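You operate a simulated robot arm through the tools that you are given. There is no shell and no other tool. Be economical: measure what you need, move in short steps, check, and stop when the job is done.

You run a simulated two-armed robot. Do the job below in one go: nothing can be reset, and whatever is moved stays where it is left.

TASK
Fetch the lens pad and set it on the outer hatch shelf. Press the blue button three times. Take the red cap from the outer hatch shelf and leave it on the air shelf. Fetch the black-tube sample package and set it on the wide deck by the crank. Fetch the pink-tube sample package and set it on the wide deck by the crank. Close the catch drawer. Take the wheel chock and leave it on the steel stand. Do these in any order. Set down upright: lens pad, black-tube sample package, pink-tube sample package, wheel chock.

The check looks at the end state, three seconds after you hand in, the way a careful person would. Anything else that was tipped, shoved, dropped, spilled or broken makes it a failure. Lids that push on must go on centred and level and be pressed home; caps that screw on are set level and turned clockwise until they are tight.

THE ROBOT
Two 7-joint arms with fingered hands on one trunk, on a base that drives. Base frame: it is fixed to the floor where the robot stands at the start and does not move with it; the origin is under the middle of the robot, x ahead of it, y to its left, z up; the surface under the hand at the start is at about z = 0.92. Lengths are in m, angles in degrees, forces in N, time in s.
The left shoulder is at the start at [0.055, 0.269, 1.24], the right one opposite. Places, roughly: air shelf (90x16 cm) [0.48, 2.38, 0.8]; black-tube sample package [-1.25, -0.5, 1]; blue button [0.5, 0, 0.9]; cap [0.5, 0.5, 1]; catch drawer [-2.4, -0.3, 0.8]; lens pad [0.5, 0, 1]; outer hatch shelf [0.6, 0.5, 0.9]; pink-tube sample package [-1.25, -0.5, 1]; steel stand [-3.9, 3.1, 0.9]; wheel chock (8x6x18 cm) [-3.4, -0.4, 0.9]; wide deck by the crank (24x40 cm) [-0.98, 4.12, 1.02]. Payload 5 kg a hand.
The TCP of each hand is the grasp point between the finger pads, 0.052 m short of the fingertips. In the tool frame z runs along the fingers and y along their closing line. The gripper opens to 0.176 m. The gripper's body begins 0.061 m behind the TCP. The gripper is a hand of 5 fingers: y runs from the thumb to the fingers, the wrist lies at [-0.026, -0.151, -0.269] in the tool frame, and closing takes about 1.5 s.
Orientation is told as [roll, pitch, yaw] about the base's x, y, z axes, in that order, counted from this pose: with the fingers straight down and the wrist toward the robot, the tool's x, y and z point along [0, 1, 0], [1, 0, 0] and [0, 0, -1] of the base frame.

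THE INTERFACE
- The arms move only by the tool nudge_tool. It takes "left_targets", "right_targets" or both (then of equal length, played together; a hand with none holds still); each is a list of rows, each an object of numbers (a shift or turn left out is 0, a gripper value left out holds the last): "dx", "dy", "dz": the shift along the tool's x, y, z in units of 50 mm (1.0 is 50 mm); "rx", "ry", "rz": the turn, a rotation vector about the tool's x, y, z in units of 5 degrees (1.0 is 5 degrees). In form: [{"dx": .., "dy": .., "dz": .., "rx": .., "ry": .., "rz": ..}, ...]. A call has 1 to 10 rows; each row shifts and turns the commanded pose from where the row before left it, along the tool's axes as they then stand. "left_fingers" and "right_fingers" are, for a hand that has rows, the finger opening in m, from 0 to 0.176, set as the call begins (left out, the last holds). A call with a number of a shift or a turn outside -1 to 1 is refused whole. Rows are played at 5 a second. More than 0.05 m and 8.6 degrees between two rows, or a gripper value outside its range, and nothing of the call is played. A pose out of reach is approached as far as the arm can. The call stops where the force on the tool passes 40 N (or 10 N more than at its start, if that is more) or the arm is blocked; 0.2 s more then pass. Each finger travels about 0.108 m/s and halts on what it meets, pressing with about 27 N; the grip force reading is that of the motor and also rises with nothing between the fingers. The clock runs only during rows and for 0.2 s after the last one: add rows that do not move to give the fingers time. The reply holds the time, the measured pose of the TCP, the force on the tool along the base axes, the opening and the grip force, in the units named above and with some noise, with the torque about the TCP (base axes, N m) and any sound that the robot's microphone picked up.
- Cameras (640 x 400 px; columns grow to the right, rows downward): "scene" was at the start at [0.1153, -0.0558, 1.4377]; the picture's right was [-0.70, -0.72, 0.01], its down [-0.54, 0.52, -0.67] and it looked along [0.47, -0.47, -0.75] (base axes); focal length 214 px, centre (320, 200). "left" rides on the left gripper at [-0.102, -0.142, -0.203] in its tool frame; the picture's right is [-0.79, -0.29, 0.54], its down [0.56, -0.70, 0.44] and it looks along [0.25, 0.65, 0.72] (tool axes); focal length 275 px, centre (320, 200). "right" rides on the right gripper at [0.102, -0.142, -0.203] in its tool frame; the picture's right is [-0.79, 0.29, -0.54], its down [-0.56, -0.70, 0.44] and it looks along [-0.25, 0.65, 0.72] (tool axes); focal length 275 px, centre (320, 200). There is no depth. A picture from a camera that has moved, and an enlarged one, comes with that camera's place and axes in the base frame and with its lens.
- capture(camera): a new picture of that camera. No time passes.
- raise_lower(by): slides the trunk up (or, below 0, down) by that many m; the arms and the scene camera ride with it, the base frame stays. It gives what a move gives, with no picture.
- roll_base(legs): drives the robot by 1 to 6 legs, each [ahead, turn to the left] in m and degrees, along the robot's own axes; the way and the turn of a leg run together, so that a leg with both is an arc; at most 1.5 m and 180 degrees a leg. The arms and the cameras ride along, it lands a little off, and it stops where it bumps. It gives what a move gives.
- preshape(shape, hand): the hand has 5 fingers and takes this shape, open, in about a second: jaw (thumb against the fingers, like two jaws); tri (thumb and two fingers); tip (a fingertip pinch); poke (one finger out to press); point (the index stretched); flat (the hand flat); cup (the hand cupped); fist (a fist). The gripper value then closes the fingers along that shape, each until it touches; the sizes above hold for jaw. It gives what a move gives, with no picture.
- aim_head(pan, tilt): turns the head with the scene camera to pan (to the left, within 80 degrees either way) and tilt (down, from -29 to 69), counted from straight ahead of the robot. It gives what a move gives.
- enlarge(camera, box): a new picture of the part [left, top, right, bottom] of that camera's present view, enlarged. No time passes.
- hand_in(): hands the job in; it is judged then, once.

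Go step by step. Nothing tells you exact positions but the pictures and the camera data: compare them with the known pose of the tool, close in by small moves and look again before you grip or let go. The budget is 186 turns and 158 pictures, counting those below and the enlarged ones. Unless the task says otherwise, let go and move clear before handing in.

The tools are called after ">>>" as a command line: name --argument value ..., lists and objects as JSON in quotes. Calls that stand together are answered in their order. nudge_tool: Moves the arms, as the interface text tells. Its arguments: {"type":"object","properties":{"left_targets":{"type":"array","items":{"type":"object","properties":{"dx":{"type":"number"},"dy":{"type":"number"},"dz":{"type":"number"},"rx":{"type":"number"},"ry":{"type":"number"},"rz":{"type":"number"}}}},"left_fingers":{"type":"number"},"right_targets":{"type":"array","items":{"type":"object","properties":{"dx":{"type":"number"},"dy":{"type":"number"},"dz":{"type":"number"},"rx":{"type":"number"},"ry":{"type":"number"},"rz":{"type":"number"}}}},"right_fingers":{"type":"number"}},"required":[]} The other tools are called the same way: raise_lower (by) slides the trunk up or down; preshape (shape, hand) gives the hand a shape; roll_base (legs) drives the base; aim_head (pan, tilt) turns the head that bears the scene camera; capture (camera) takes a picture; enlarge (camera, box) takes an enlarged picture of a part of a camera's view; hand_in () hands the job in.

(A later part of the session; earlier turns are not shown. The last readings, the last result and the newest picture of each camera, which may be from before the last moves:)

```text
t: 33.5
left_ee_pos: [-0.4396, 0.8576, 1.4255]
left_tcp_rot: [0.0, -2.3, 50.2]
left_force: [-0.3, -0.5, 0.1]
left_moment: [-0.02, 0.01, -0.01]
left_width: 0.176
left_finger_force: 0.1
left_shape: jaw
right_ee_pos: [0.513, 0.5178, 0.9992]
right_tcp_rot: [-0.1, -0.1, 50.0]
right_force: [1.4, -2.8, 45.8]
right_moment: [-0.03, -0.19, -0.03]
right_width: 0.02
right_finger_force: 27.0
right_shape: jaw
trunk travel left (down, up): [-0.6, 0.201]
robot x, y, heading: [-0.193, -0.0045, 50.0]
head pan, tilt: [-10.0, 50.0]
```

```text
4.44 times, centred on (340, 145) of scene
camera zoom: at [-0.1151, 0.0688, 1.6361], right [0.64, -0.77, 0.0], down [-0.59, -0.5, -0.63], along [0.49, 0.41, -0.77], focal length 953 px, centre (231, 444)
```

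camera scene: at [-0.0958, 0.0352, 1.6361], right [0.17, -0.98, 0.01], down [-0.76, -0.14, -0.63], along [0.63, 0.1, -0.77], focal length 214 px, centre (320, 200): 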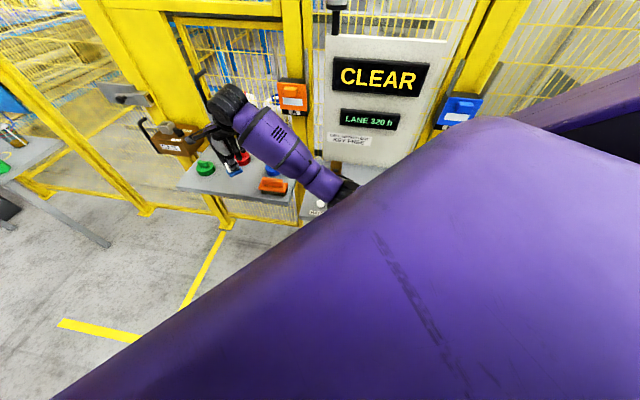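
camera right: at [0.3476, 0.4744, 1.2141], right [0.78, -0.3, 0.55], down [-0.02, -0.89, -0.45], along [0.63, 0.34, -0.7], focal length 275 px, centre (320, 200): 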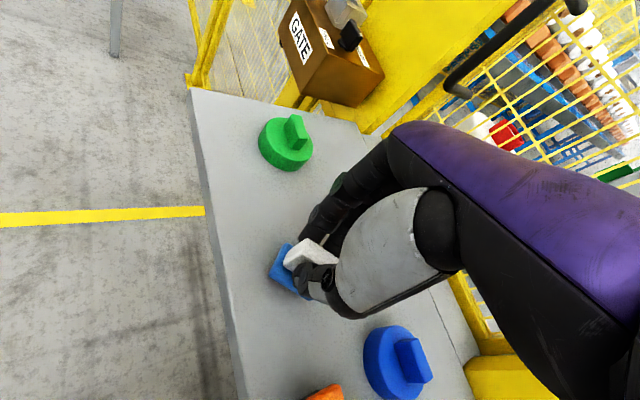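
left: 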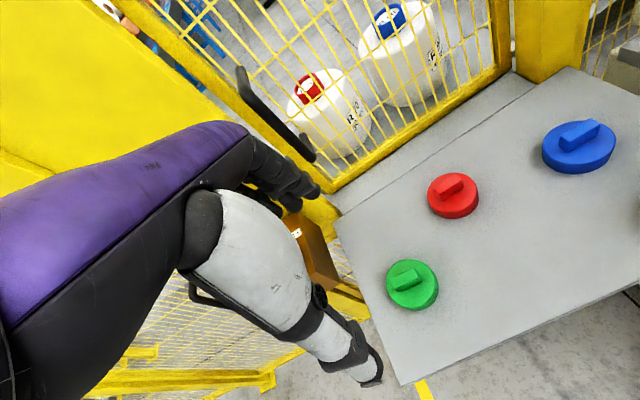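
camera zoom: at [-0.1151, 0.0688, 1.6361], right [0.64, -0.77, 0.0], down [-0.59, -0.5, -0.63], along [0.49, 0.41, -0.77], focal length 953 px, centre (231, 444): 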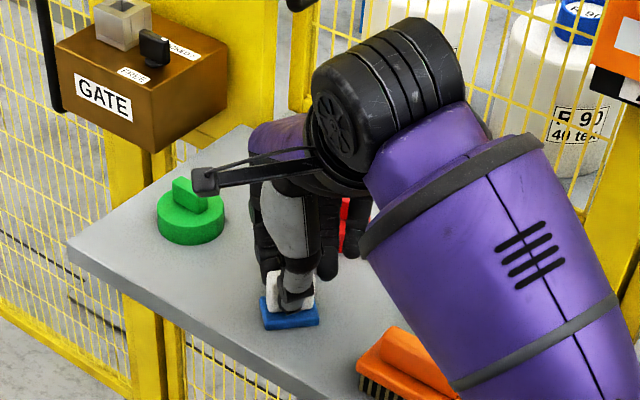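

The pad is down on the shelf. I'll ease off the push, open, and retreat upward.

>>> nudge_tool --right_targets '[{"dz": -0.09}, {}]'

>>> nudge_tool --right_fingers 0.09 --right_targets '[{}, {}, {}, {}, {}]'

>>> enlarge --camera "scene" --box '[270, 100, 410, 190]'

>>> enlarge --camera "right" --box '[200, 140, 400, 300]'

```text
t: 34.1
left_ee_pos: [-0.4387, 0.8574, 1.4241]
left_tcp_rot: [0.1, -2.1, 50.4]
left_force: [1.1, -0.4, 0.0]
left_moment: [0.01, 0.04, 0.0]
left_width: 0.1759
left_finger_force: 0.0
left_shape: jaw
right_ee_pos: [0.513, 0.5171, 1.0004]
right_tcp_rot: [-0.1, 0.3, 50.0]
right_force: [2.2, 1.9, 27.4]
right_moment: [0.2, -0.25, -0.02]
right_width: 0.0197
right_finger_force: 26.8
right_shape: jaw
trunk travel left (down, up): [-0.6, 0.201]
robot x, y, heading: [-0.1938, -0.0018, 49.9]
head pan, tilt: [-10.0, 50.0]
```

```text
t: 35.3
left_ee_pos: [-0.4369, 0.859, 1.4239]
left_tcp_rot: [0.1, -2.1, 50.3]
left_force: [0.4, 0.6, -0.2]
left_moment: [0.04, 0.05, 0.0]
left_width: 0.1761
left_finger_force: 0.2
left_shape: jaw
right_ee_pos: [0.5133, 0.5166, 0.9994]
right_tcp_rot: [-0.1, 0.2, 50.0]
right_force: [1.0, -0.2, -0.3]
right_moment: [0.03, 0.02, -0.01]
right_width: 0.0894
right_finger_force: 0.0
right_shape: jaw
trunk travel left (down, up): [-0.6, 0.201]
robot x, y, heading: [-0.1959, -0.0058, 50.0]
head pan, tilt: [-10.0, 50.0]
```

```text
4.44 times, centred on (340, 145) of scene
camera zoom: at [-0.1122, 0.0712, 1.6357], right [0.64, -0.77, 0.0], down [-0.59, -0.5, -0.63], along [0.49, 0.41, -0.77], focal length 953 px, centre (231, 444)
```

zoom: 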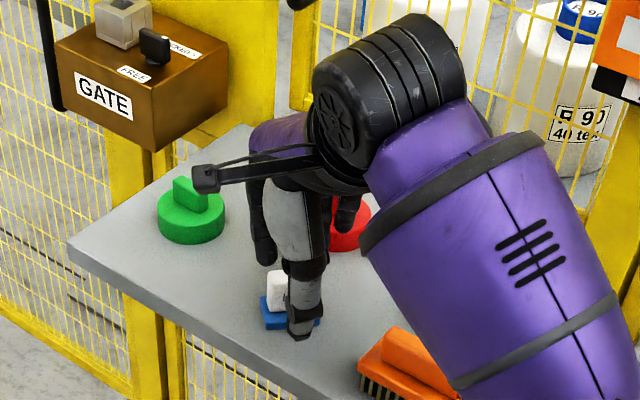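

```text
2.50 times, centred on (300, 220) of right
camera zoom: at [0.3452, 0.4763, 1.2039], right [0.79, -0.29, 0.54], down [-0.03, -0.9, -0.44], along [0.61, 0.33, -0.72], focal length 688 px, centre (370, 150)
```

zoom: 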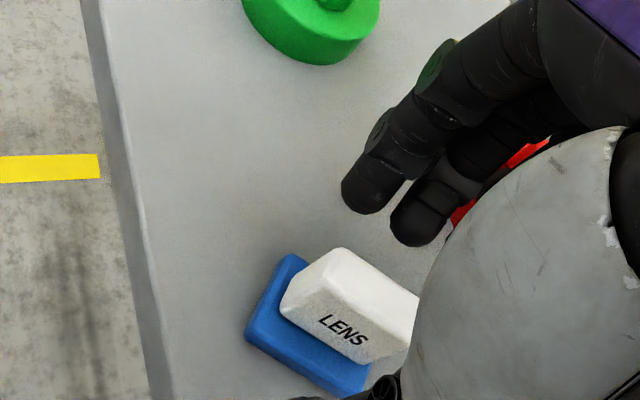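

The pad stands free on the shelf. Lifting the right hand and looking at the red cap.

>>> nudge_tool --right_targets '[{"dz": -0.8}, {"dz": -0.8}, {"dz": -0.8}, {"dz": -0.8}, {"dz": -0.8}, {}]'

>>> enlarge --camera "scene" --box '[270, 90, 410, 190]'

>>> capture --camera "right"

```text
t: 36.7
left_ee_pos: [-0.4362, 0.8586, 1.4245]
left_tcp_rot: [0.1, -2.1, 50.2]
left_force: [-0.2, -0.1, 0.3]
left_moment: [0.01, 0.06, 0.0]
left_width: 0.1757
left_finger_force: 0.0
left_shape: jaw
right_ee_pos: [0.5133, 0.5174, 1.1988]
right_tcp_rot: [0.0, 0.2, 50.0]
right_force: [0.6, -0.8, 0.8]
right_moment: [-0.02, 0.09, 0.04]
right_width: 0.0897
right_finger_force: 0.0
right_shape: jaw
trunk travel left (down, up): [-0.6, 0.201]
robot x, y, heading: [-0.1947, -0.0072, 50.2]
head pan, tilt: [-10.0, 50.0]
```

```text
4.00 times, centred on (340, 140) of scene
camera zoom: at [-0.1115, 0.0714, 1.6356], right [0.64, -0.77, 0.0], down [-0.59, -0.5, -0.63], along [0.48, 0.4, -0.78], focal length 858 px, centre (240, 440)
```

zoom: 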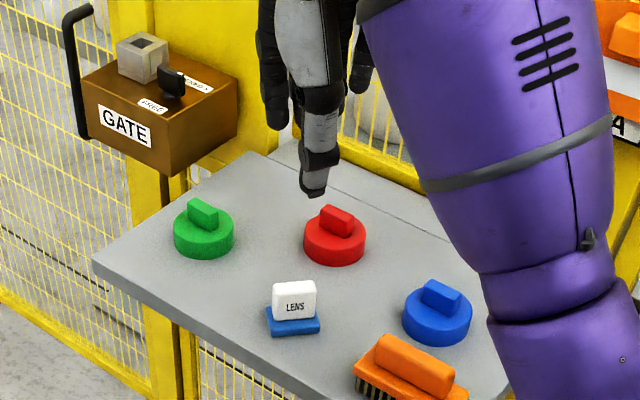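

```text
122 pictures are left
camera right: at [0.3452, 0.4765, 1.4032], right [0.79, -0.29, 0.54], down [-0.03, -0.9, -0.44], along [0.61, 0.33, -0.72], focal length 275 px, centre (320, 200)
```

right: 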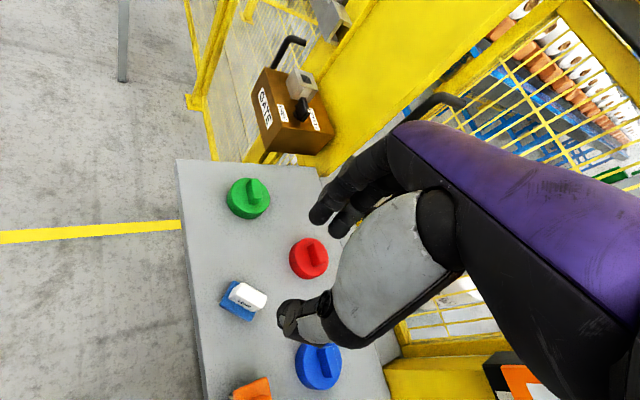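

Red cap knob is at about (0.666, 0.559, 0.965) with its bar along y; I'll use the left hand for that later. First I retract the right hand, turn back to the console, and shape a poke for the button.

>>> nudge_tool --right_targets '[{"dy": -0.9}, {"dy": -0.9}, {"dy": -0.9}, {"dy": -0.9}, {"dy": -0.9}, {}]'

>>> roll_base --legs '[[0, -50]]'

>>> preshape --hand "right" --shape "poke"

>>> aim_head --pan 0 --tilt 50

>>> capture --camera "scene"

>>> capture --camera "right"

```text
t: 37.4
left_ee_pos: [-0.4542, 0.8412, 1.4315]
left_tcp_rot: [0.1, -3.2, 50.3]
left_force: [-4.5, -2.6, -0.2]
left_moment: [0.33, -0.54, 0.08]
left_width: 0.1761
left_finger_force: 0.0
left_shape: jaw
right_ee_pos: [0.381, 0.4519, 1.2326]
right_tcp_rot: [2.8, -2.6, 53.9]
right_force: [-4.6, -2.0, 1.5]
right_moment: [0.19, -0.57, -0.18]
right_width: 0.0899
right_finger_force: 0.0
right_shape: jaw
trunk travel left (down, up): [-0.6, 0.201]
robot x, y, heading: [-0.193, -0.0039, 50.0]
head pan, tilt: [-10.0, 50.0]
stopped in row 3 (right hand): the force on the tool passed its limit at 67 N (the readings are from after the stop); the commanded pose is now the measured one
```

```text
t: 41.2
left_ee_pos: [0.2985, 0.7301, 1.4314]
left_tcp_rot: [0.2, -2.8, -0.2]
left_force: [1.4, -3.2, -0.1]
left_moment: [0.38, 0.18, -0.01]
left_width: 0.176
left_finger_force: 0.1
left_shape: jaw
right_ee_pos: [0.5312, -0.161, 1.2263]
right_tcp_rot: [2.8, -1.9, 3.4]
right_force: [1.2, -2.8, -1.6]
right_moment: [0.46, 0.12, 0.08]
right_width: 0.09
right_finger_force: 0.1
right_shape: jaw
trunk travel left (down, up): [-0.6, 0.201]
robot x, y, heading: [-0.1977, 0.0024, 0.1]
head pan, tilt: [-10.0, 50.0]
```

```text
t: 42.1
left_ee_pos: [0.2798, 0.7326, 1.4353]
left_tcp_rot: [0.2, -3.5, 0.0]
left_force: [2.7, -0.1, -0.9]
left_moment: [-0.01, 0.19, -0.09]
left_width: 0.1757
left_finger_force: 0.1
left_shape: jaw
right_ee_pos: [0.5196, -0.1556, 1.2375]
right_tcp_rot: [3.2, -3.4, 3.8]
right_force: [1.3, -0.8, -1.0]
right_moment: [0.01, 0.17, 0.05]
right_width: 0.0
right_finger_force: 0.0
right_shape: poke
trunk travel left (down, up): [-0.6, 0.201]
robot x, y, heading: [-0.1915, 0.007, -0.2]
head pan, tilt: [-10.0, 50.0]
```

```text
t: 42.8
left_ee_pos: [0.2774, 0.7327, 1.4364]
left_tcp_rot: [0.1, -3.7, 0.0]
left_force: [-1.1, 0.2, 0.3]
left_moment: [0.02, -0.1, -0.02]
left_width: 0.1758
left_finger_force: 0.0
left_shape: jaw
right_ee_pos: [0.517, -0.1567, 1.241]
right_tcp_rot: [3.2, -3.6, 3.9]
right_force: [0.1, -0.4, 0.6]
right_moment: [0.02, -0.06, -0.04]
right_width: 0.0
right_finger_force: 0.2
right_shape: poke
trunk travel left (down, up): [-0.6, 0.201]
robot x, y, heading: [-0.1971, 0.0035, 0.2]
head pan, tilt: [0.0, 50.0]
```

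```text
121 pictures are left
camera scene: at [-0.0817, 0.0034, 1.6358], right [0.0, -1.0, 0.0], down [-0.77, 0.0, -0.63], along [0.63, 0.0, -0.77], focal length 214 px, centre (320, 200)
```

scene: 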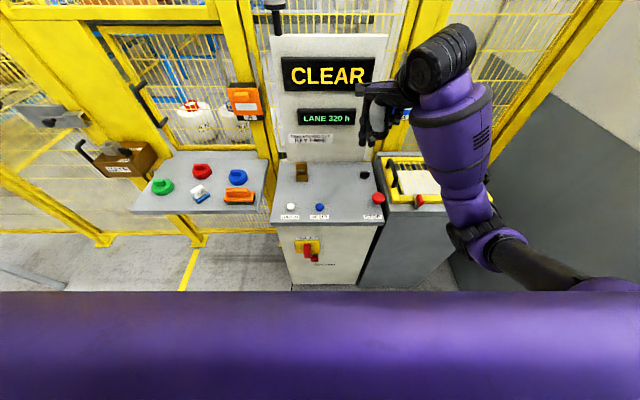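

```text
120 pictures are left
camera right: at [0.3582, -0.075, 1.4397], right [0.31, -0.8, 0.51], down [-0.63, -0.58, -0.52], along [0.71, -0.17, -0.69], focal length 275 px, centre (320, 200)
```

right: 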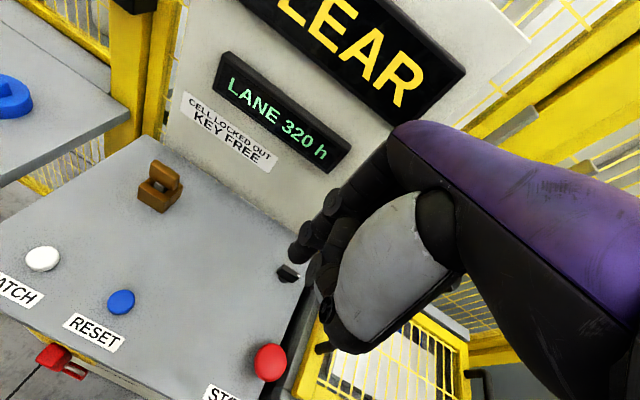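

The shelf items look undisturbed. I'll level the poke hand and bring it above RESET.

>>> nudge_tool --right_targets '[{"rx": 0.72, "ry": -0.64, "rz": 0.78}, {"dx": 0.66, "dy": -0.24, "dz": 0.3}, {"dx": 0.66, "dy": -0.24, "dz": 0.3}, {"dx": 0.66, "dy": -0.24, "dz": 0.3}, {"dx": 0.66, "dy": -0.24, "dz": 0.3}, {"dx": 0.66, "dy": -0.24, "dz": 0.3}, {}]'

>>> capture --camera "right"

>>> enlarge --camera "scene" --box '[260, 110, 400, 230]'

```text
t: 43.2
left_ee_pos: [0.2608, 0.7321, 1.4471]
left_tcp_rot: [0.1, -5.6, -0.2]
left_force: [-2.6, 0.3, 0.0]
left_moment: [-0.09, -0.39, 0.06]
left_width: 0.1762
left_finger_force: 0.1
left_shape: jaw
right_ee_pos: [0.4856, -0.1323, 1.2362]
right_tcp_rot: [2.1, -0.3, 3.5]
right_force: [-0.3, -2.0, 0.0]
right_moment: [0.23, -0.15, -0.03]
right_width: 0.0
right_finger_force: 0.0
right_shape: poke
trunk travel left (down, up): [-0.6, 0.201]
robot x, y, heading: [-0.1892, 0.0014, -0.0]
head pan, tilt: [0.0, 50.0]
stopped in row 1 (right hand): the force on the tool passed its limit at 45 N (the readings are from after the stop); the commanded pose is now the measured one
```

```text
119 pictures are left
camera right: at [0.3374, -0.0453, 1.442], right [0.33, -0.79, 0.51], down [-0.67, -0.58, -0.47], along [0.67, -0.19, -0.72], focal length 275 px, centre (320, 200)
```

right: 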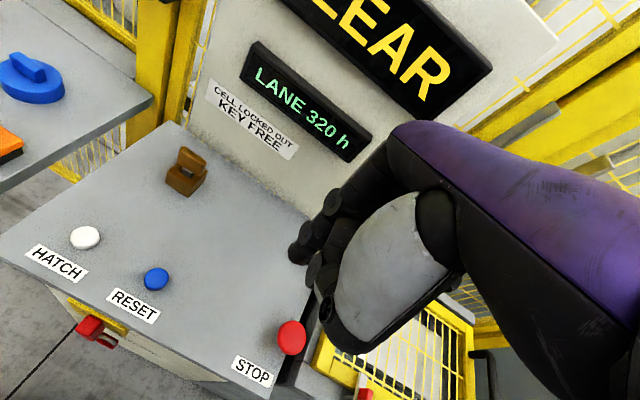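

```text
3.33 times, centred on (330, 170) of scene
camera zoom: at [-0.0841, 0.0034, 1.6359], right [0.0, -1.0, 0.0], down [-0.77, 0.0, -0.63], along [0.63, 0.0, -0.77], focal length 715 px, centre (287, 300)
```

zoom: 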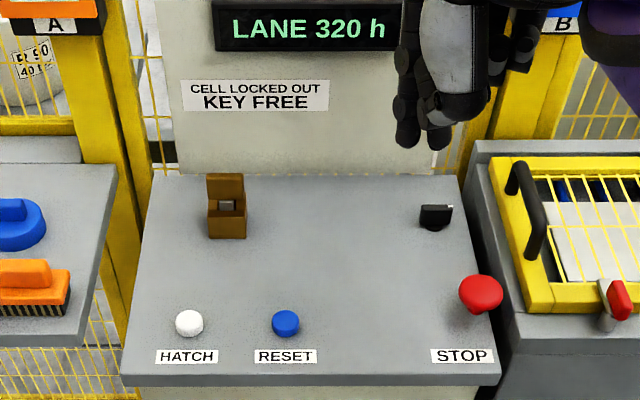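

The stop seems to be from a jerk rather than contact. I'll let things settle and move gently.

>>> nudge_tool --right_targets '[{}, {}, {}, {}, {}]'

>>> nudge_tool --right_targets '[{"dx": 0.2, "dz": 0.1}, {"dx": 0.3, "dz": 0.1}, {"dx": 0.3, "dz": 0.1}, {}]'

```text
t: 44.4
left_ee_pos: [0.2649, 0.7329, 1.4447]
left_tcp_rot: [-0.2, -5.3, -0.1]
left_force: [0.4, -0.5, -0.1]
left_moment: [-0.03, 0.11, -0.02]
left_width: 0.1759
left_finger_force: 0.0
left_shape: jaw
right_ee_pos: [0.49, -0.1332, 1.2324]
right_tcp_rot: [1.9, 0.0, 3.4]
right_force: [0.7, -0.2, -0.7]
right_moment: [0.02, 0.13, 0.06]
right_width: 0.0
right_finger_force: 0.0
right_shape: poke
trunk travel left (down, up): [-0.6, 0.201]
robot x, y, heading: [-0.1938, 0.0012, 0.0]
head pan, tilt: [0.0, 50.0]
```

```text
t: 45.4
left_ee_pos: [0.2644, 0.732, 1.445]
left_tcp_rot: [0.1, -5.3, -0.3]
left_force: [0.6, -0.1, -0.6]
left_moment: [0.05, 0.04, 0.01]
left_width: 0.1763
left_finger_force: 0.0
left_shape: jaw
right_ee_pos: [0.4846, -0.0962, 1.2186]
right_tcp_rot: [1.5, 0.5, 3.0]
right_force: [0.3, -0.3, -0.6]
right_moment: [0.06, 0.01, 0.0]
right_width: 0.0001
right_finger_force: 0.1
right_shape: poke
trunk travel left (down, up): [-0.6, 0.201]
robot x, y, heading: [-0.1943, 0.0057, -0.1]
head pan, tilt: [0.0, 50.0]
```

>>> nudge_tool --right_targets '[{"dx": 0.4, "dy": -0.1, "dz": 0.25, "ry": -0.15, "rz": 0.3}, {"dx": 0.4, "dy": -0.1, "dz": 0.25, "ry": -0.15, "rz": 0.3}, {"dx": 0.45, "dy": -0.1, "dz": 0.25}, {"dx": 0.45, "dy": -0.1, "dz": 0.25}, {"dx": 0.4, "dy": -0.1, "dz": 0.25}, {}]'

>>> capture --camera "right"

>>> enlarge --camera "scene" --box '[260, 110, 400, 230]'

```text
t: 46.8
left_ee_pos: [0.2634, 0.7313, 1.4454]
left_tcp_rot: [0.1, -5.3, -0.2]
left_force: [0.7, -1.3, 0.0]
left_moment: [0.09, 0.03, 0.02]
left_width: 0.1758
left_finger_force: 0.0
left_shape: jaw
right_ee_pos: [0.4579, 0.0092, 1.1568]
right_tcp_rot: [-0.1, 0.5, -0.1]
right_force: [0.0, -0.7, -0.2]
right_moment: [0.05, 0.02, 0.05]
right_width: 0.0
right_finger_force: 0.0
right_shape: poke
trunk travel left (down, up): [-0.6, 0.201]
robot x, y, heading: [-0.1974, 0.0055, -0.1]
head pan, tilt: [0.0, 50.0]
```

```text
117 pictures are left
camera right: at [0.3184, 0.1118, 1.3613], right [0.29, -0.79, 0.54], down [-0.71, -0.56, -0.44], along [0.64, -0.25, -0.72], focal length 275 px, centre (320, 200)
```

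right: 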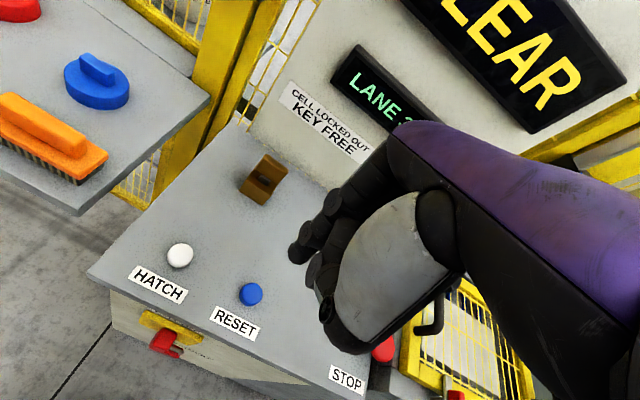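

```text
3.33 times, centred on (330, 170) of scene
camera zoom: at [-0.0805, 0.0027, 1.6357], right [0.0, -1.0, 0.0], down [-0.78, 0.0, -0.63], along [0.63, 0.0, -0.78], focal length 715 px, centre (287, 300)
```

zoom: 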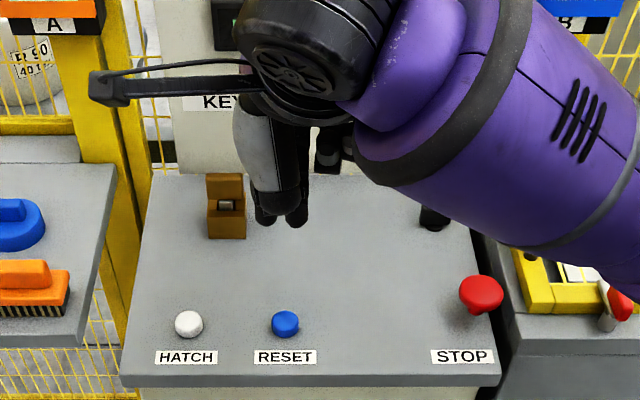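

>>> enlarge --camera "right" --box '[240, 130, 480, 370]'

>>> enlarge --camera "scene" --box '[295, 120, 345, 170]'

>>> capture --camera "left"

```text
1.67 times, centred on (360, 250) of right
camera zoom: at [0.3184, 0.1118, 1.3613], right [0.29, -0.79, 0.54], down [-0.71, -0.56, -0.44], along [0.64, -0.25, -0.72], focal length 459 px, centre (253, 117)
```

zoom: 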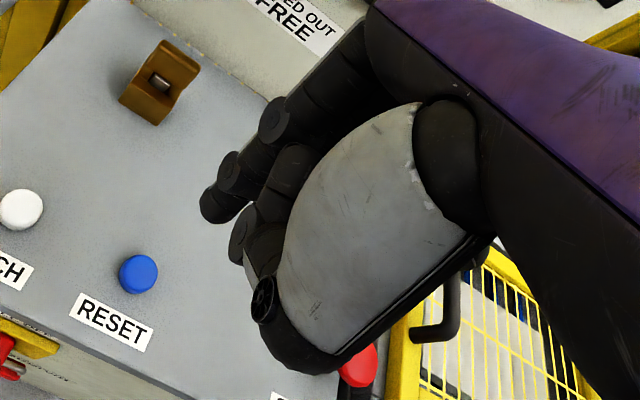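

```text
8.00 times, centred on (320, 145) of scene
camera zoom: at [-0.0805, 0.0027, 1.6357], right [0.0, -1.0, 0.0], down [-0.78, 0.0, -0.63], along [0.63, 0.0, -0.78], focal length 1716 px, centre (320, 640)
```

zoom: 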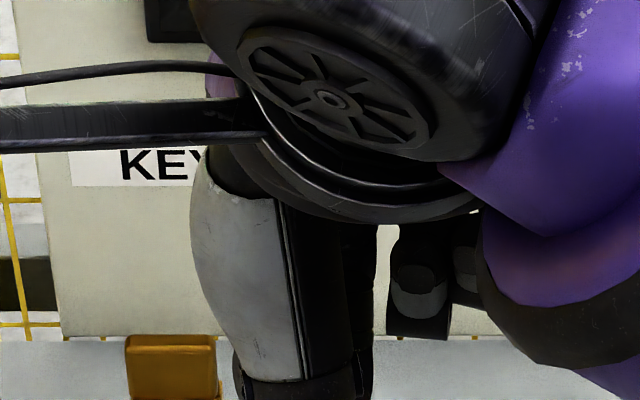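

```text
113 pictures are left
camera left: at [0.1049, 0.6305, 1.6339], right [-0.24, -0.79, -0.57], down [-0.66, 0.56, -0.51], along [0.72, 0.25, -0.65], focal length 275 px, centre (320, 200)
```

left: 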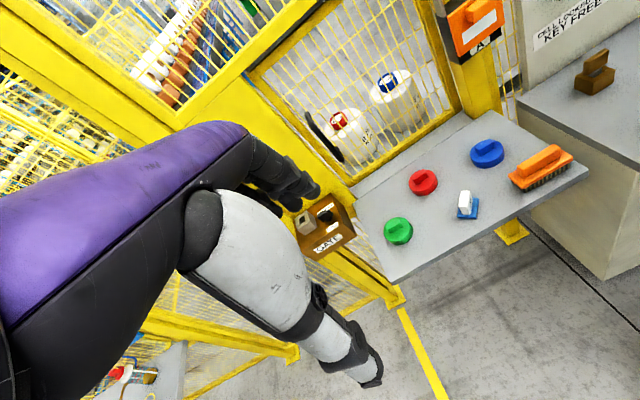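

The index finger reaches out ~5 cm ahead of the TCP. I'll shift back and lower a bit to compare the tip with the button.

>>> nudge_tool --right_targets '[{"dx": 0.12, "dy": -0.45, "dz": 0.2}, {"dx": 0.12, "dy": -0.45, "dz": 0.3}, {"dz": 0.3}, {}]'

>>> enlarge --camera "right" --box '[200, 180, 360, 340]'

>>> enlarge --camera "scene" --box '[270, 140, 370, 240]'

```text
t: 47.8
left_ee_pos: [0.264, 0.733, 1.446]
left_tcp_rot: [0.1, -5.4, -0.1]
left_force: [-0.7, 0.3, 0.2]
left_moment: [0.01, -0.01, 0.0]
left_width: 0.1761
left_finger_force: 0.0
left_shape: jaw
right_ee_pos: [0.4121, 0.0201, 1.1172]
right_tcp_rot: [-0.1, 0.5, -0.1]
right_force: [-0.7, -0.7, -1.0]
right_moment: [0.0, -0.06, -0.04]
right_width: 0.0
right_finger_force: 0.1
right_shape: poke
trunk travel left (down, up): [-0.6, 0.201]
robot x, y, heading: [-0.1943, 0.0048, 0.1]
head pan, tilt: [0.0, 50.0]
```

```text
2.50 times, centred on (280, 260) of right
camera zoom: at [0.2722, 0.1238, 1.3223], right [0.29, -0.79, 0.54], down [-0.71, -0.56, -0.44], along [0.65, -0.25, -0.72], focal length 688 px, centre (420, 50)
```

zoom: 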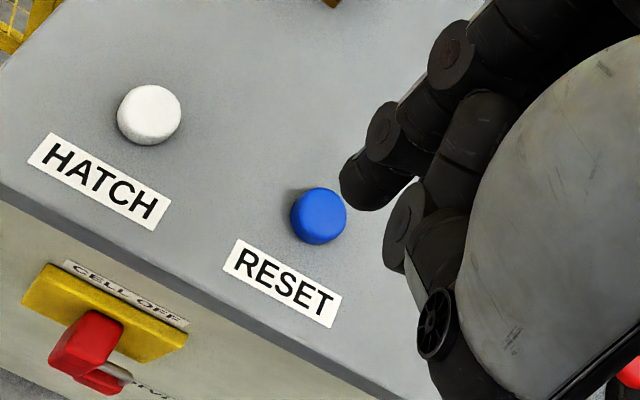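

```text
4.00 times, centred on (320, 190) of scene
camera zoom: at [-0.0811, 0.0036, 1.6358], right [0.0, -1.0, 0.0], down [-0.77, 0.0, -0.63], along [0.63, 0.0, -0.77], focal length 858 px, centre (320, 240)
```

zoom: 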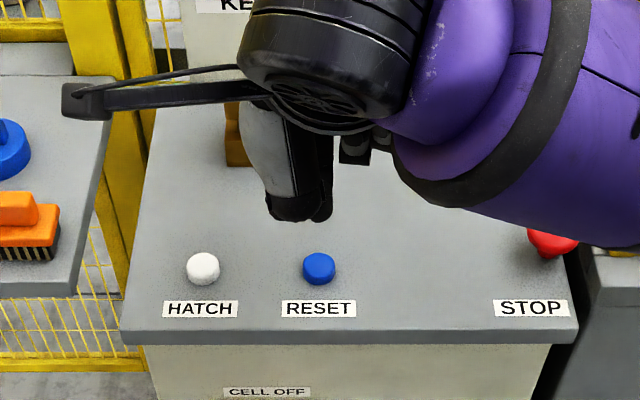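

The fingertip is nearly over the button. A small correction, then lower further.

>>> nudge_tool --right_targets '[{"dx": 0.12, "dy": -0.1, "dz": 0.3}, {"dz": 0.3}, {}]'

>>> enlarge --camera "right" --box '[240, 200, 360, 320]'

>>> enlarge --camera "scene" --box '[290, 160, 350, 220]'

```text
t: 48.6
left_ee_pos: [0.2648, 0.7317, 1.4452]
left_tcp_rot: [0.0, -5.4, -0.1]
left_force: [0.4, -0.1, 0.6]
left_moment: [-0.07, -0.02, -0.02]
left_width: 0.1761
left_finger_force: 0.0
left_shape: jaw
right_ee_pos: [0.4053, 0.0269, 1.0875]
right_tcp_rot: [0.0, 0.5, 0.1]
right_force: [-0.5, 0.0, -0.1]
right_moment: [-0.02, -0.03, 0.0]
right_width: 0.0
right_finger_force: 0.0
right_shape: poke
trunk travel left (down, up): [-0.6, 0.201]
robot x, y, heading: [-0.1944, 0.0069, 0.0]
head pan, tilt: [0.0, 50.0]
```

```text
3.33 times, centred on (300, 260) of right
camera zoom: at [0.2669, 0.13, 1.2923], right [0.29, -0.79, 0.54], down [-0.71, -0.56, -0.44], along [0.64, -0.25, -0.72], focal length 918 px, centre (387, 0)
```

zoom: 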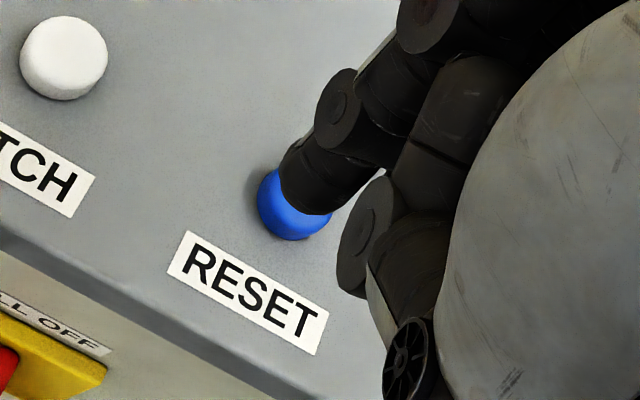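

```text
6.67 times, centred on (320, 190) of scene
camera zoom: at [-0.0809, 0.004, 1.6357], right [0.0, -1.0, 0.0], down [-0.78, 0.0, -0.63], along [0.63, 0.0, -0.78], focal length 1430 px, centre (320, 267)
```

zoom: 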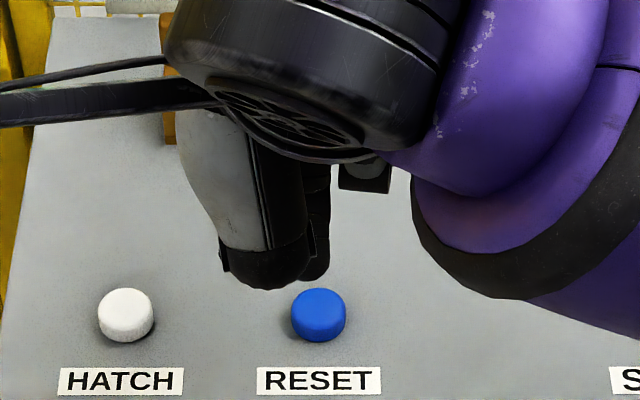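

Aligned above the button. Press by small downward steps, listening for the click.

>>> nudge_tool --right_targets '[{"dz": 0.15}, {"dz": 0.15}, {}]'

>>> nudge_tool --right_targets '[{"dz": 0.1}, {}]'

>>> enlarge --camera "right" --box '[240, 200, 360, 320]'

```text
t: 49.4
left_ee_pos: [0.2643, 0.7325, 1.4452]
left_tcp_rot: [0.1, -5.3, -0.2]
left_force: [0.8, -0.8, -0.4]
left_moment: [0.02, 0.01, 0.01]
left_width: 0.1762
left_finger_force: 0.0
left_shape: jaw
right_ee_pos: [0.4069, 0.0268, 1.0713]
right_tcp_rot: [0.0, 0.4, 0.0]
right_force: [0.3, 0.1, 0.8]
right_moment: [-0.01, -0.01, 0.0]
right_width: 0.0
right_finger_force: 0.0
right_shape: poke
trunk travel left (down, up): [-0.6, 0.201]
robot x, y, heading: [-0.1933, 0.001, 0.1]
head pan, tilt: [0.0, 50.0]
```

```text
t: 50.0
left_ee_pos: [0.264, 0.732, 1.4452]
left_tcp_rot: [0.0, -5.3, 0.0]
left_force: [-0.8, -0.5, -0.4]
left_moment: [0.0, 0.02, 0.0]
left_width: 0.1759
left_finger_force: 0.1
left_shape: jaw
right_ee_pos: [0.4049, 0.0249, 1.0674]
right_tcp_rot: [0.0, 0.4, 0.0]
right_force: [-0.3, 0.5, 0.2]
right_moment: [0.0, 0.01, -0.01]
right_width: 0.0
right_finger_force: 0.1
right_shape: poke
trunk travel left (down, up): [-0.6, 0.201]
robot x, y, heading: [-0.1933, 0.0047, -0.0]
head pan, tilt: [0.0, 50.0]
```

```text
3.33 times, centred on (300, 260) of right
camera zoom: at [0.267, 0.1298, 1.2721], right [0.29, -0.79, 0.54], down [-0.71, -0.56, -0.44], along [0.64, -0.25, -0.72], focal length 918 px, centre (387, 0)
```

zoom: 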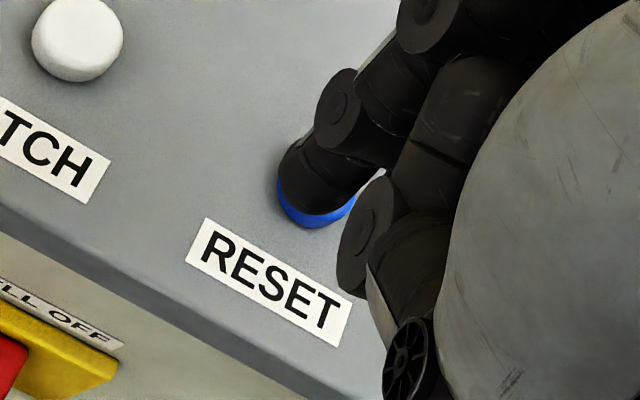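

>>> nudge_tool --right_targets '[{"dz": 0.1}, {}]'

>>> nudge_tool --right_targets '[{"dz": 0.1}, {}]'

>>> nudge_tool --right_targets '[{"dz": 0.1}, {}]'

```text
t: 50.6
left_ee_pos: [0.2635, 0.7333, 1.4444]
left_tcp_rot: [0.0, -5.3, -0.1]
left_force: [0.7, 0.4, -1.4]
left_moment: [-0.02, 0.03, -0.04]
left_width: 0.1761
left_finger_force: 0.0
left_shape: jaw
right_ee_pos: [0.406, 0.027, 1.0628]
right_tcp_rot: [0.0, 0.5, 0.0]
right_force: [-0.1, 0.4, -0.5]
right_moment: [-0.01, 0.03, 0.05]
right_width: 0.0002
right_finger_force: 0.1
right_shape: poke
trunk travel left (down, up): [-0.6, 0.201]
robot x, y, heading: [-0.193, 0.0057, -0.1]
head pan, tilt: [0.0, 50.0]
```

```text
t: 51.2
left_ee_pos: [0.264, 0.7326, 1.4447]
left_tcp_rot: [0.0, -5.3, -0.1]
left_force: [-0.3, 0.8, -0.3]
left_moment: [0.02, 0.02, -0.04]
left_width: 0.176
left_finger_force: 0.1
left_shape: jaw
right_ee_pos: [0.4064, 0.0268, 1.0568]
right_tcp_rot: [0.0, 0.5, 0.0]
right_force: [-0.1, 0.2, -0.8]
right_moment: [-0.01, -0.03, 0.01]
right_width: 0.0001
right_finger_force: 0.1
right_shape: poke
trunk travel left (down, up): [-0.6, 0.201]
robot x, y, heading: [-0.1937, 0.0073, -0.1]
head pan, tilt: [0.0, 50.0]
```

```text
t: 51.8
left_ee_pos: [0.2644, 0.7323, 1.4452]
left_tcp_rot: [0.0, -5.3, 0.0]
left_force: [0.1, 0.5, -0.4]
left_moment: [0.01, 0.02, -0.03]
left_width: 0.1761
left_finger_force: 0.1
left_shape: jaw
right_ee_pos: [0.406, 0.0271, 1.0526]
right_tcp_rot: [-0.1, 0.5, 0.0]
right_force: [0.0, -0.1, 0.6]
right_moment: [-0.03, 0.01, -0.02]
right_width: 0.0
right_finger_force: 0.1
right_shape: poke
trunk travel left (down, up): [-0.6, 0.201]
robot x, y, heading: [-0.1967, 0.007, -0.0]
head pan, tilt: [0.0, 50.0]
```

>>> enlarge --camera "right" --box '[240, 200, 360, 320]'

>>> enlarge --camera "scene" --box '[290, 160, 350, 220]'

```text
3.33 times, centred on (300, 260) of right
camera zoom: at [0.2673, 0.13, 1.2572], right [0.29, -0.79, 0.54], down [-0.71, -0.56, -0.44], along [0.64, -0.25, -0.72], focal length 918 px, centre (387, 0)
```

zoom: 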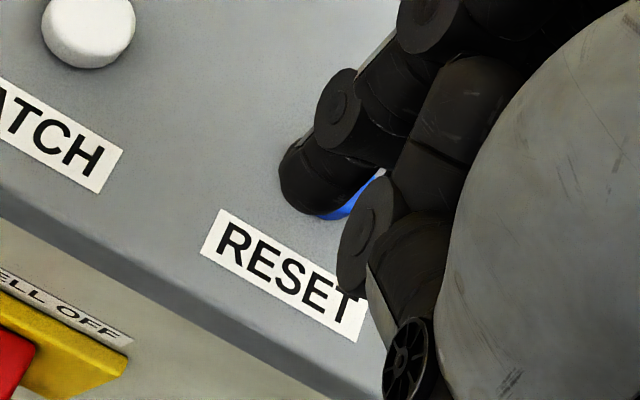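

```text
6.67 times, centred on (320, 190) of scene
camera zoom: at [-0.0807, 0.0036, 1.6357], right [0.0, -1.0, 0.0], down [-0.78, 0.0, -0.63], along [0.63, 0.0, -0.78], focal length 1430 px, centre (320, 267)
```

zoom: 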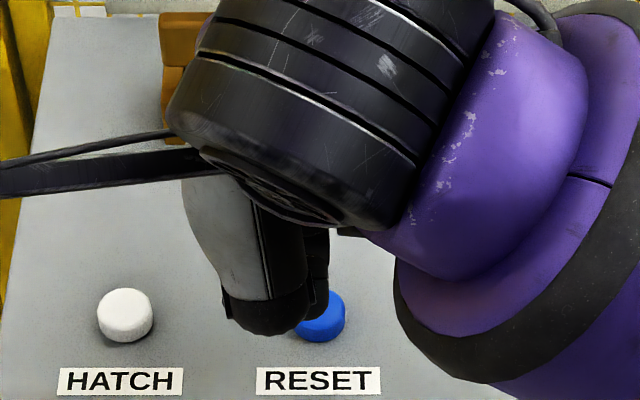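

The tip is slightly off toward the front-left of the button (about x 0.437, y 0.014). I'll lift, shift and descend again.

>>> nudge_tool --right_targets '[{"dz": -0.3}, {"dx": -0.16, "dy": 0.36}, {}]'

>>> nudge_tool --right_targets '[{"dz": 0.15}, {"dz": 0.1}, {}]'

>>> enlarge --camera "right" --box '[240, 200, 360, 320]'

>>> enlarge --camera "scene" --box '[290, 160, 350, 220]'

```text
t: 52.6
left_ee_pos: [0.2622, 0.7328, 1.445]
left_tcp_rot: [0.0, -5.4, -0.1]
left_force: [-1.1, 1.2, -0.2]
left_moment: [-0.09, -0.09, -0.02]
left_width: 0.1756
left_finger_force: 0.2
left_shape: jaw
right_ee_pos: [0.4242, 0.02, 1.0662]
right_tcp_rot: [0.0, 0.5, 0.0]
right_force: [-0.1, 0.8, 0.8]
right_moment: [-0.13, -0.08, -0.05]
right_width: 0.0
right_finger_force: 0.2
right_shape: poke
trunk travel left (down, up): [-0.6, 0.201]
robot x, y, heading: [-0.1955, 0.0023, 0.1]
head pan, tilt: [0.0, 50.0]
```

```text
t: 53.4
left_ee_pos: [0.2636, 0.7317, 1.4451]
left_tcp_rot: [-0.1, -5.3, -0.1]
left_force: [-0.3, 1.0, 0.0]
left_moment: [0.02, 0.04, 0.0]
left_width: 0.1762
left_finger_force: 0.1
left_shape: jaw
right_ee_pos: [0.425, 0.0191, 1.055]
right_tcp_rot: [0.0, 0.6, 0.0]
right_force: [-0.2, 0.7, 0.1]
right_moment: [0.02, -0.01, -0.02]
right_width: 0.0
right_finger_force: 0.1
right_shape: poke
trunk travel left (down, up): [-0.6, 0.201]
robot x, y, heading: [-0.1965, 0.0043, -0.1]
head pan, tilt: [0.0, 50.0]
```

```text
3.33 times, centred on (300, 260) of right
camera zoom: at [0.286, 0.1221, 1.2593], right [0.29, -0.79, 0.54], down [-0.71, -0.56, -0.44], along [0.64, -0.25, -0.72], focal length 918 px, centre (387, 0)
```

zoom: 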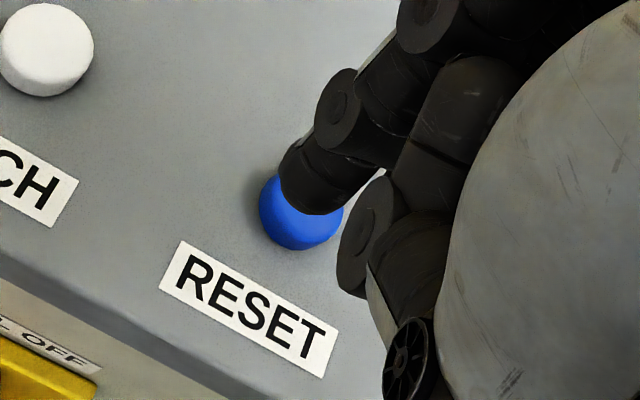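

```text
6.67 times, centred on (320, 190) of scene
camera zoom: at [-0.0806, 0.0036, 1.6357], right [0.0, -1.0, 0.0], down [-0.78, 0.0, -0.63], along [0.63, 0.0, -0.78], focal length 1430 px, centre (320, 267)
```

zoom: 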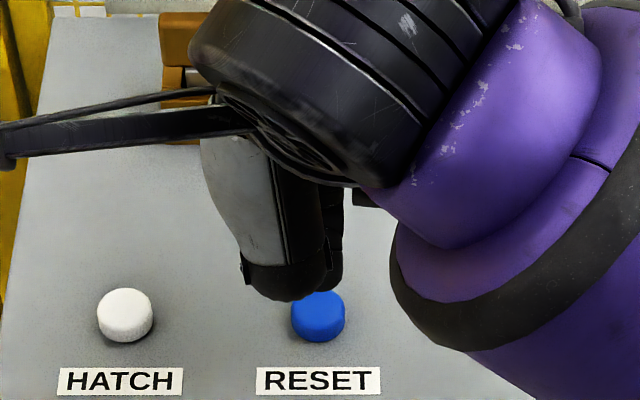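

>>> nudge_tool --right_targets '[{"dy": -0.08, "dz": 0.1}, {"dz": 0.1}, {}]'

>>> nudge_tool --right_targets '[{"dz": 0.1}, {}]'

>>> enlarge --camera "right" --box '[240, 200, 360, 320]'

>>> enlarge --camera "scene" --box '[290, 160, 350, 220]'

```text
t: 54.2
left_ee_pos: [0.2629, 0.732, 1.4453]
left_tcp_rot: [0.0, -5.3, -0.1]
left_force: [0.0, 0.0, 0.2]
left_moment: [0.03, -0.02, 0.0]
left_width: 0.1762
left_finger_force: 0.0
left_shape: jaw
right_ee_pos: [0.4213, 0.0185, 1.0449]
right_tcp_rot: [0.0, 0.5, 0.1]
right_force: [0.5, 0.2, 0.1]
right_moment: [0.03, -0.02, 0.01]
right_width: 0.0001
right_finger_force: 0.0
right_shape: poke
trunk travel left (down, up): [-0.6, 0.201]
robot x, y, heading: [-0.1914, 0.004, -0.0]
head pan, tilt: [0.0, 50.0]
```

```text
t: 54.8
left_ee_pos: [0.2641, 0.731, 1.4449]
left_tcp_rot: [-0.1, -5.3, -0.2]
left_force: [-0.8, -0.1, 0.2]
left_moment: [0.0, -0.02, 0.02]
left_width: 0.1758
left_finger_force: 0.1
left_shape: jaw
right_ee_pos: [0.4199, 0.0197, 1.0386]
right_tcp_rot: [0.0, 0.6, -0.1]
right_force: [0.2, 0.0, -0.3]
right_moment: [0.0, 0.01, 0.02]
right_width: 0.0
right_finger_force: 0.1
right_shape: poke
trunk travel left (down, up): [-0.6, 0.201]
robot x, y, heading: [-0.1962, 0.0061, -0.1]
head pan, tilt: [0.0, 50.0]
```

```text
3.33 times, centred on (300, 260) of right
camera zoom: at [0.2811, 0.1219, 1.2441], right [0.29, -0.79, 0.54], down [-0.71, -0.56, -0.44], along [0.64, -0.25, -0.72], focal length 918 px, centre (387, 0)
```

zoom: 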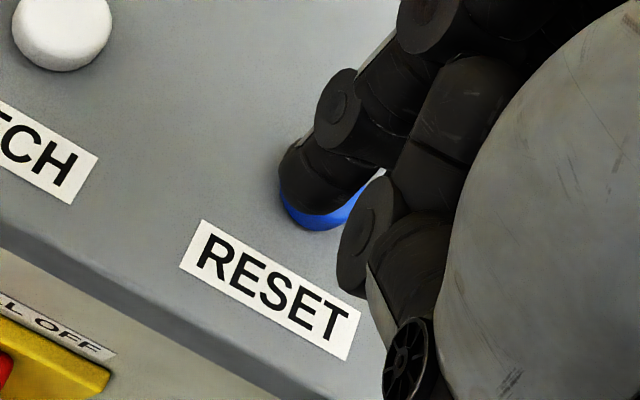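

```text
6.67 times, centred on (320, 190) of scene
camera zoom: at [-0.0806, 0.0036, 1.6357], right [0.0, -1.0, 0.0], down [-0.78, 0.0, -0.63], along [0.63, 0.0, -0.78], focal length 1430 px, centre (320, 267)
```

zoom: 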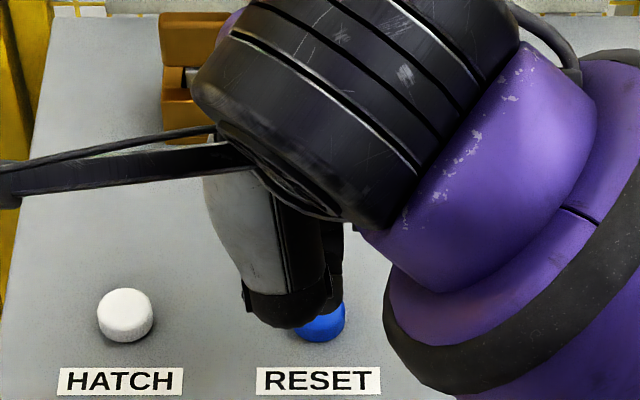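

>>> nudge_tool --right_targets '[{"dz": 0.1}, {}]'

>>> nudge_tool --right_targets '[{"dz": 0.1}, {}]'

>>> enlarge --camera "right" --box '[240, 200, 360, 320]'

```text
t: 55.4
left_ee_pos: [0.2634, 0.7326, 1.445]
left_tcp_rot: [0.0, -5.3, -0.1]
left_force: [-0.3, 0.9, -0.1]
left_moment: [0.0, 0.01, -0.03]
left_width: 0.1758
left_finger_force: 0.0
left_shape: jaw
right_ee_pos: [0.4192, 0.0188, 1.0338]
right_tcp_rot: [0.0, 0.5, 0.0]
right_force: [-0.2, 0.2, -0.8]
right_moment: [-0.03, 0.04, 0.01]
right_width: 0.0
right_finger_force: 0.0
right_shape: poke
trunk travel left (down, up): [-0.6, 0.201]
robot x, y, heading: [-0.1974, 0.0026, 0.0]
head pan, tilt: [0.0, 50.0]
```

```text
t: 56.0
left_ee_pos: [0.2634, 0.732, 1.4445]
left_tcp_rot: [-0.1, -5.2, -0.1]
left_force: [0.6, 0.1, 0.7]
left_moment: [0.01, -0.01, 0.0]
left_width: 0.1763
left_finger_force: 0.0
left_shape: jaw
right_ee_pos: [0.4192, 0.0211, 1.03]
right_tcp_rot: [0.0, 0.7, 0.0]
right_force: [0.2, -0.6, -0.3]
right_moment: [0.03, 0.03, -0.01]
right_width: 0.0
right_finger_force: 0.0
right_shape: poke
trunk travel left (down, up): [-0.6, 0.201]
robot x, y, heading: [-0.1979, 0.0045, -0.1]
head pan, tilt: [0.0, 50.0]
```

```text
3.33 times, centred on (300, 260) of right
camera zoom: at [0.2808, 0.1221, 1.234], right [0.29, -0.79, 0.54], down [-0.71, -0.56, -0.44], along [0.64, -0.25, -0.72], focal length 918 px, centre (387, 0)
```

zoom: 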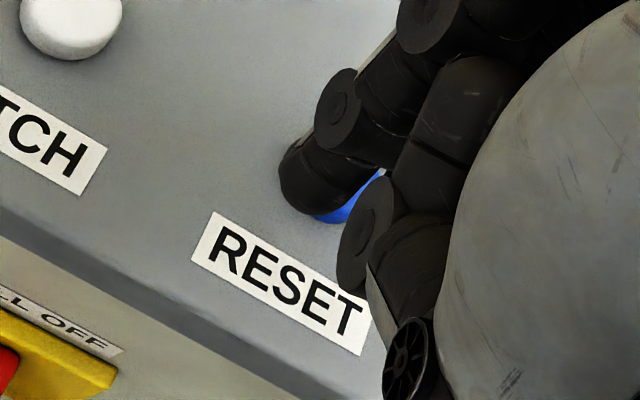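

Still above. I'll re-centre the tip over the button in the wrist view and then advance along that line of sight, which must end on the button.

>>> nudge_tool --right_targets '[{"dx": -0.11, "dy": 0.08}, {"dx": -0.063, "dy": 0.096, "dz": 0.163}, {}]'

>>> enlarge --camera "right" --box '[240, 200, 360, 320]'

>>> enlarge --camera "scene" --box '[290, 160, 350, 220]'

```text
t: 56.8
left_ee_pos: [0.2636, 0.7321, 1.4452]
left_tcp_rot: [0.0, -5.3, -0.2]
left_force: [-1.0, 0.2, -0.2]
left_moment: [-0.01, 0.03, 0.0]
left_width: 0.1758
left_finger_force: 0.1
left_shape: jaw
right_ee_pos: [0.4285, 0.0114, 1.0217]
right_tcp_rot: [0.0, 0.4, -0.1]
right_force: [0.0, -0.4, -1.0]
right_moment: [0.0, -0.02, 0.01]
right_width: 0.0
right_finger_force: 0.1
right_shape: poke
trunk travel left (down, up): [-0.6, 0.201]
robot x, y, heading: [-0.1984, 0.0079, -0.2]
head pan, tilt: [0.0, 50.0]
```

```text
3.33 times, centred on (300, 260) of right
camera zoom: at [0.2891, 0.1135, 1.2261], right [0.29, -0.79, 0.54], down [-0.71, -0.56, -0.44], along [0.64, -0.25, -0.72], focal length 918 px, centre (387, 0)
```

zoom: 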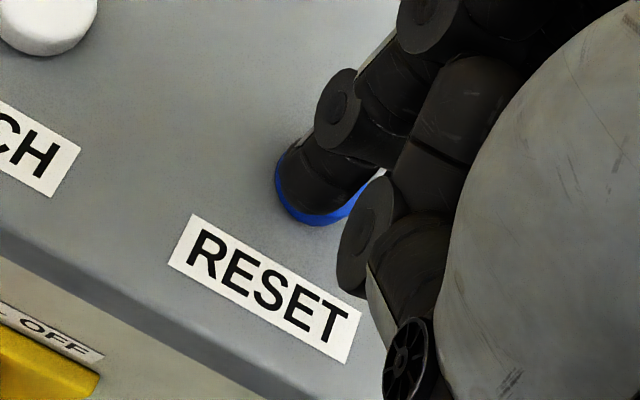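

```text
6.67 times, centred on (320, 190) of scene
camera zoom: at [-0.0808, 0.0036, 1.6357], right [0.0, -1.0, 0.0], down [-0.78, 0.0, -0.63], along [0.63, 0.0, -0.78], focal length 1430 px, centre (320, 267)
```

zoom: 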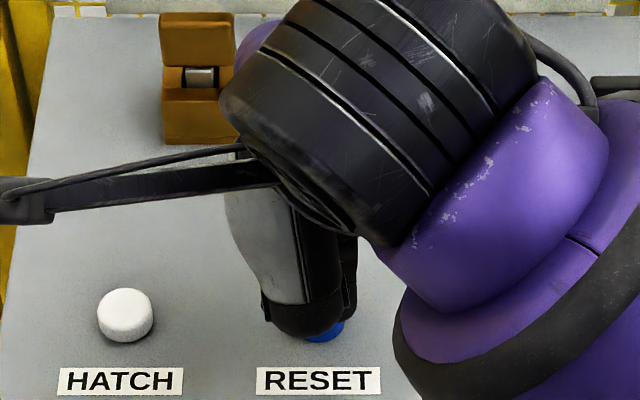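

Centred. Advancing along the sight line in 8–10 mm steps.

>>> nudge_tool --right_targets '[{"dx": -0.063, "dy": 0.096, "dz": 0.163}, {}]'

>>> nudge_tool --right_targets '[{"dx": -0.05, "dy": 0.075, "dz": 0.13}, {}]'

>>> enlarge --camera "right" --box '[240, 200, 360, 320]'

```text
t: 57.4
left_ee_pos: [0.2636, 0.7333, 1.4445]
left_tcp_rot: [0.0, -5.3, 0.0]
left_force: [0.1, 0.2, 0.1]
left_moment: [0.01, -0.05, 0.03]
left_width: 0.1762
left_finger_force: 0.2
left_shape: jaw
right_ee_pos: [0.432, 0.0081, 1.0129]
right_tcp_rot: [0.1, 0.5, 0.0]
right_force: [-0.4, 0.1, 0.0]
right_moment: [-0.03, -0.01, 0.01]
right_width: 0.0
right_finger_force: 0.0
right_shape: poke
trunk travel left (down, up): [-0.6, 0.201]
robot x, y, heading: [-0.1917, 0.0035, -0.3]
head pan, tilt: [0.0, 50.0]
```

```text
t: 58.0
left_ee_pos: [0.263, 0.7331, 1.444]
left_tcp_rot: [0.0, -5.4, -0.1]
left_force: [0.3, 0.7, -0.1]
left_moment: [-0.01, -0.04, 0.01]
left_width: 0.1759
left_finger_force: 0.0
left_shape: jaw
right_ee_pos: [0.4376, 0.0048, 1.0062]
right_tcp_rot: [0.1, 0.5, -0.1]
right_force: [0.3, 0.4, -0.2]
right_moment: [0.01, 0.01, 0.0]
right_width: 0.0002
right_finger_force: 0.0
right_shape: poke
trunk travel left (down, up): [-0.6, 0.201]
robot x, y, heading: [-0.1942, 0.0061, 0.1]
head pan, tilt: [0.0, 50.0]
```

```text
3.33 times, centred on (300, 260) of right
camera zoom: at [0.2979, 0.1082, 1.2111], right [0.29, -0.79, 0.54], down [-0.71, -0.56, -0.44], along [0.64, -0.25, -0.72], focal length 918 px, centre (387, 0)
```

zoom: 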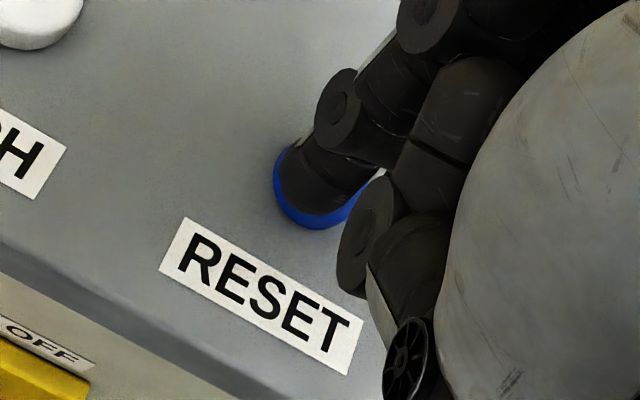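

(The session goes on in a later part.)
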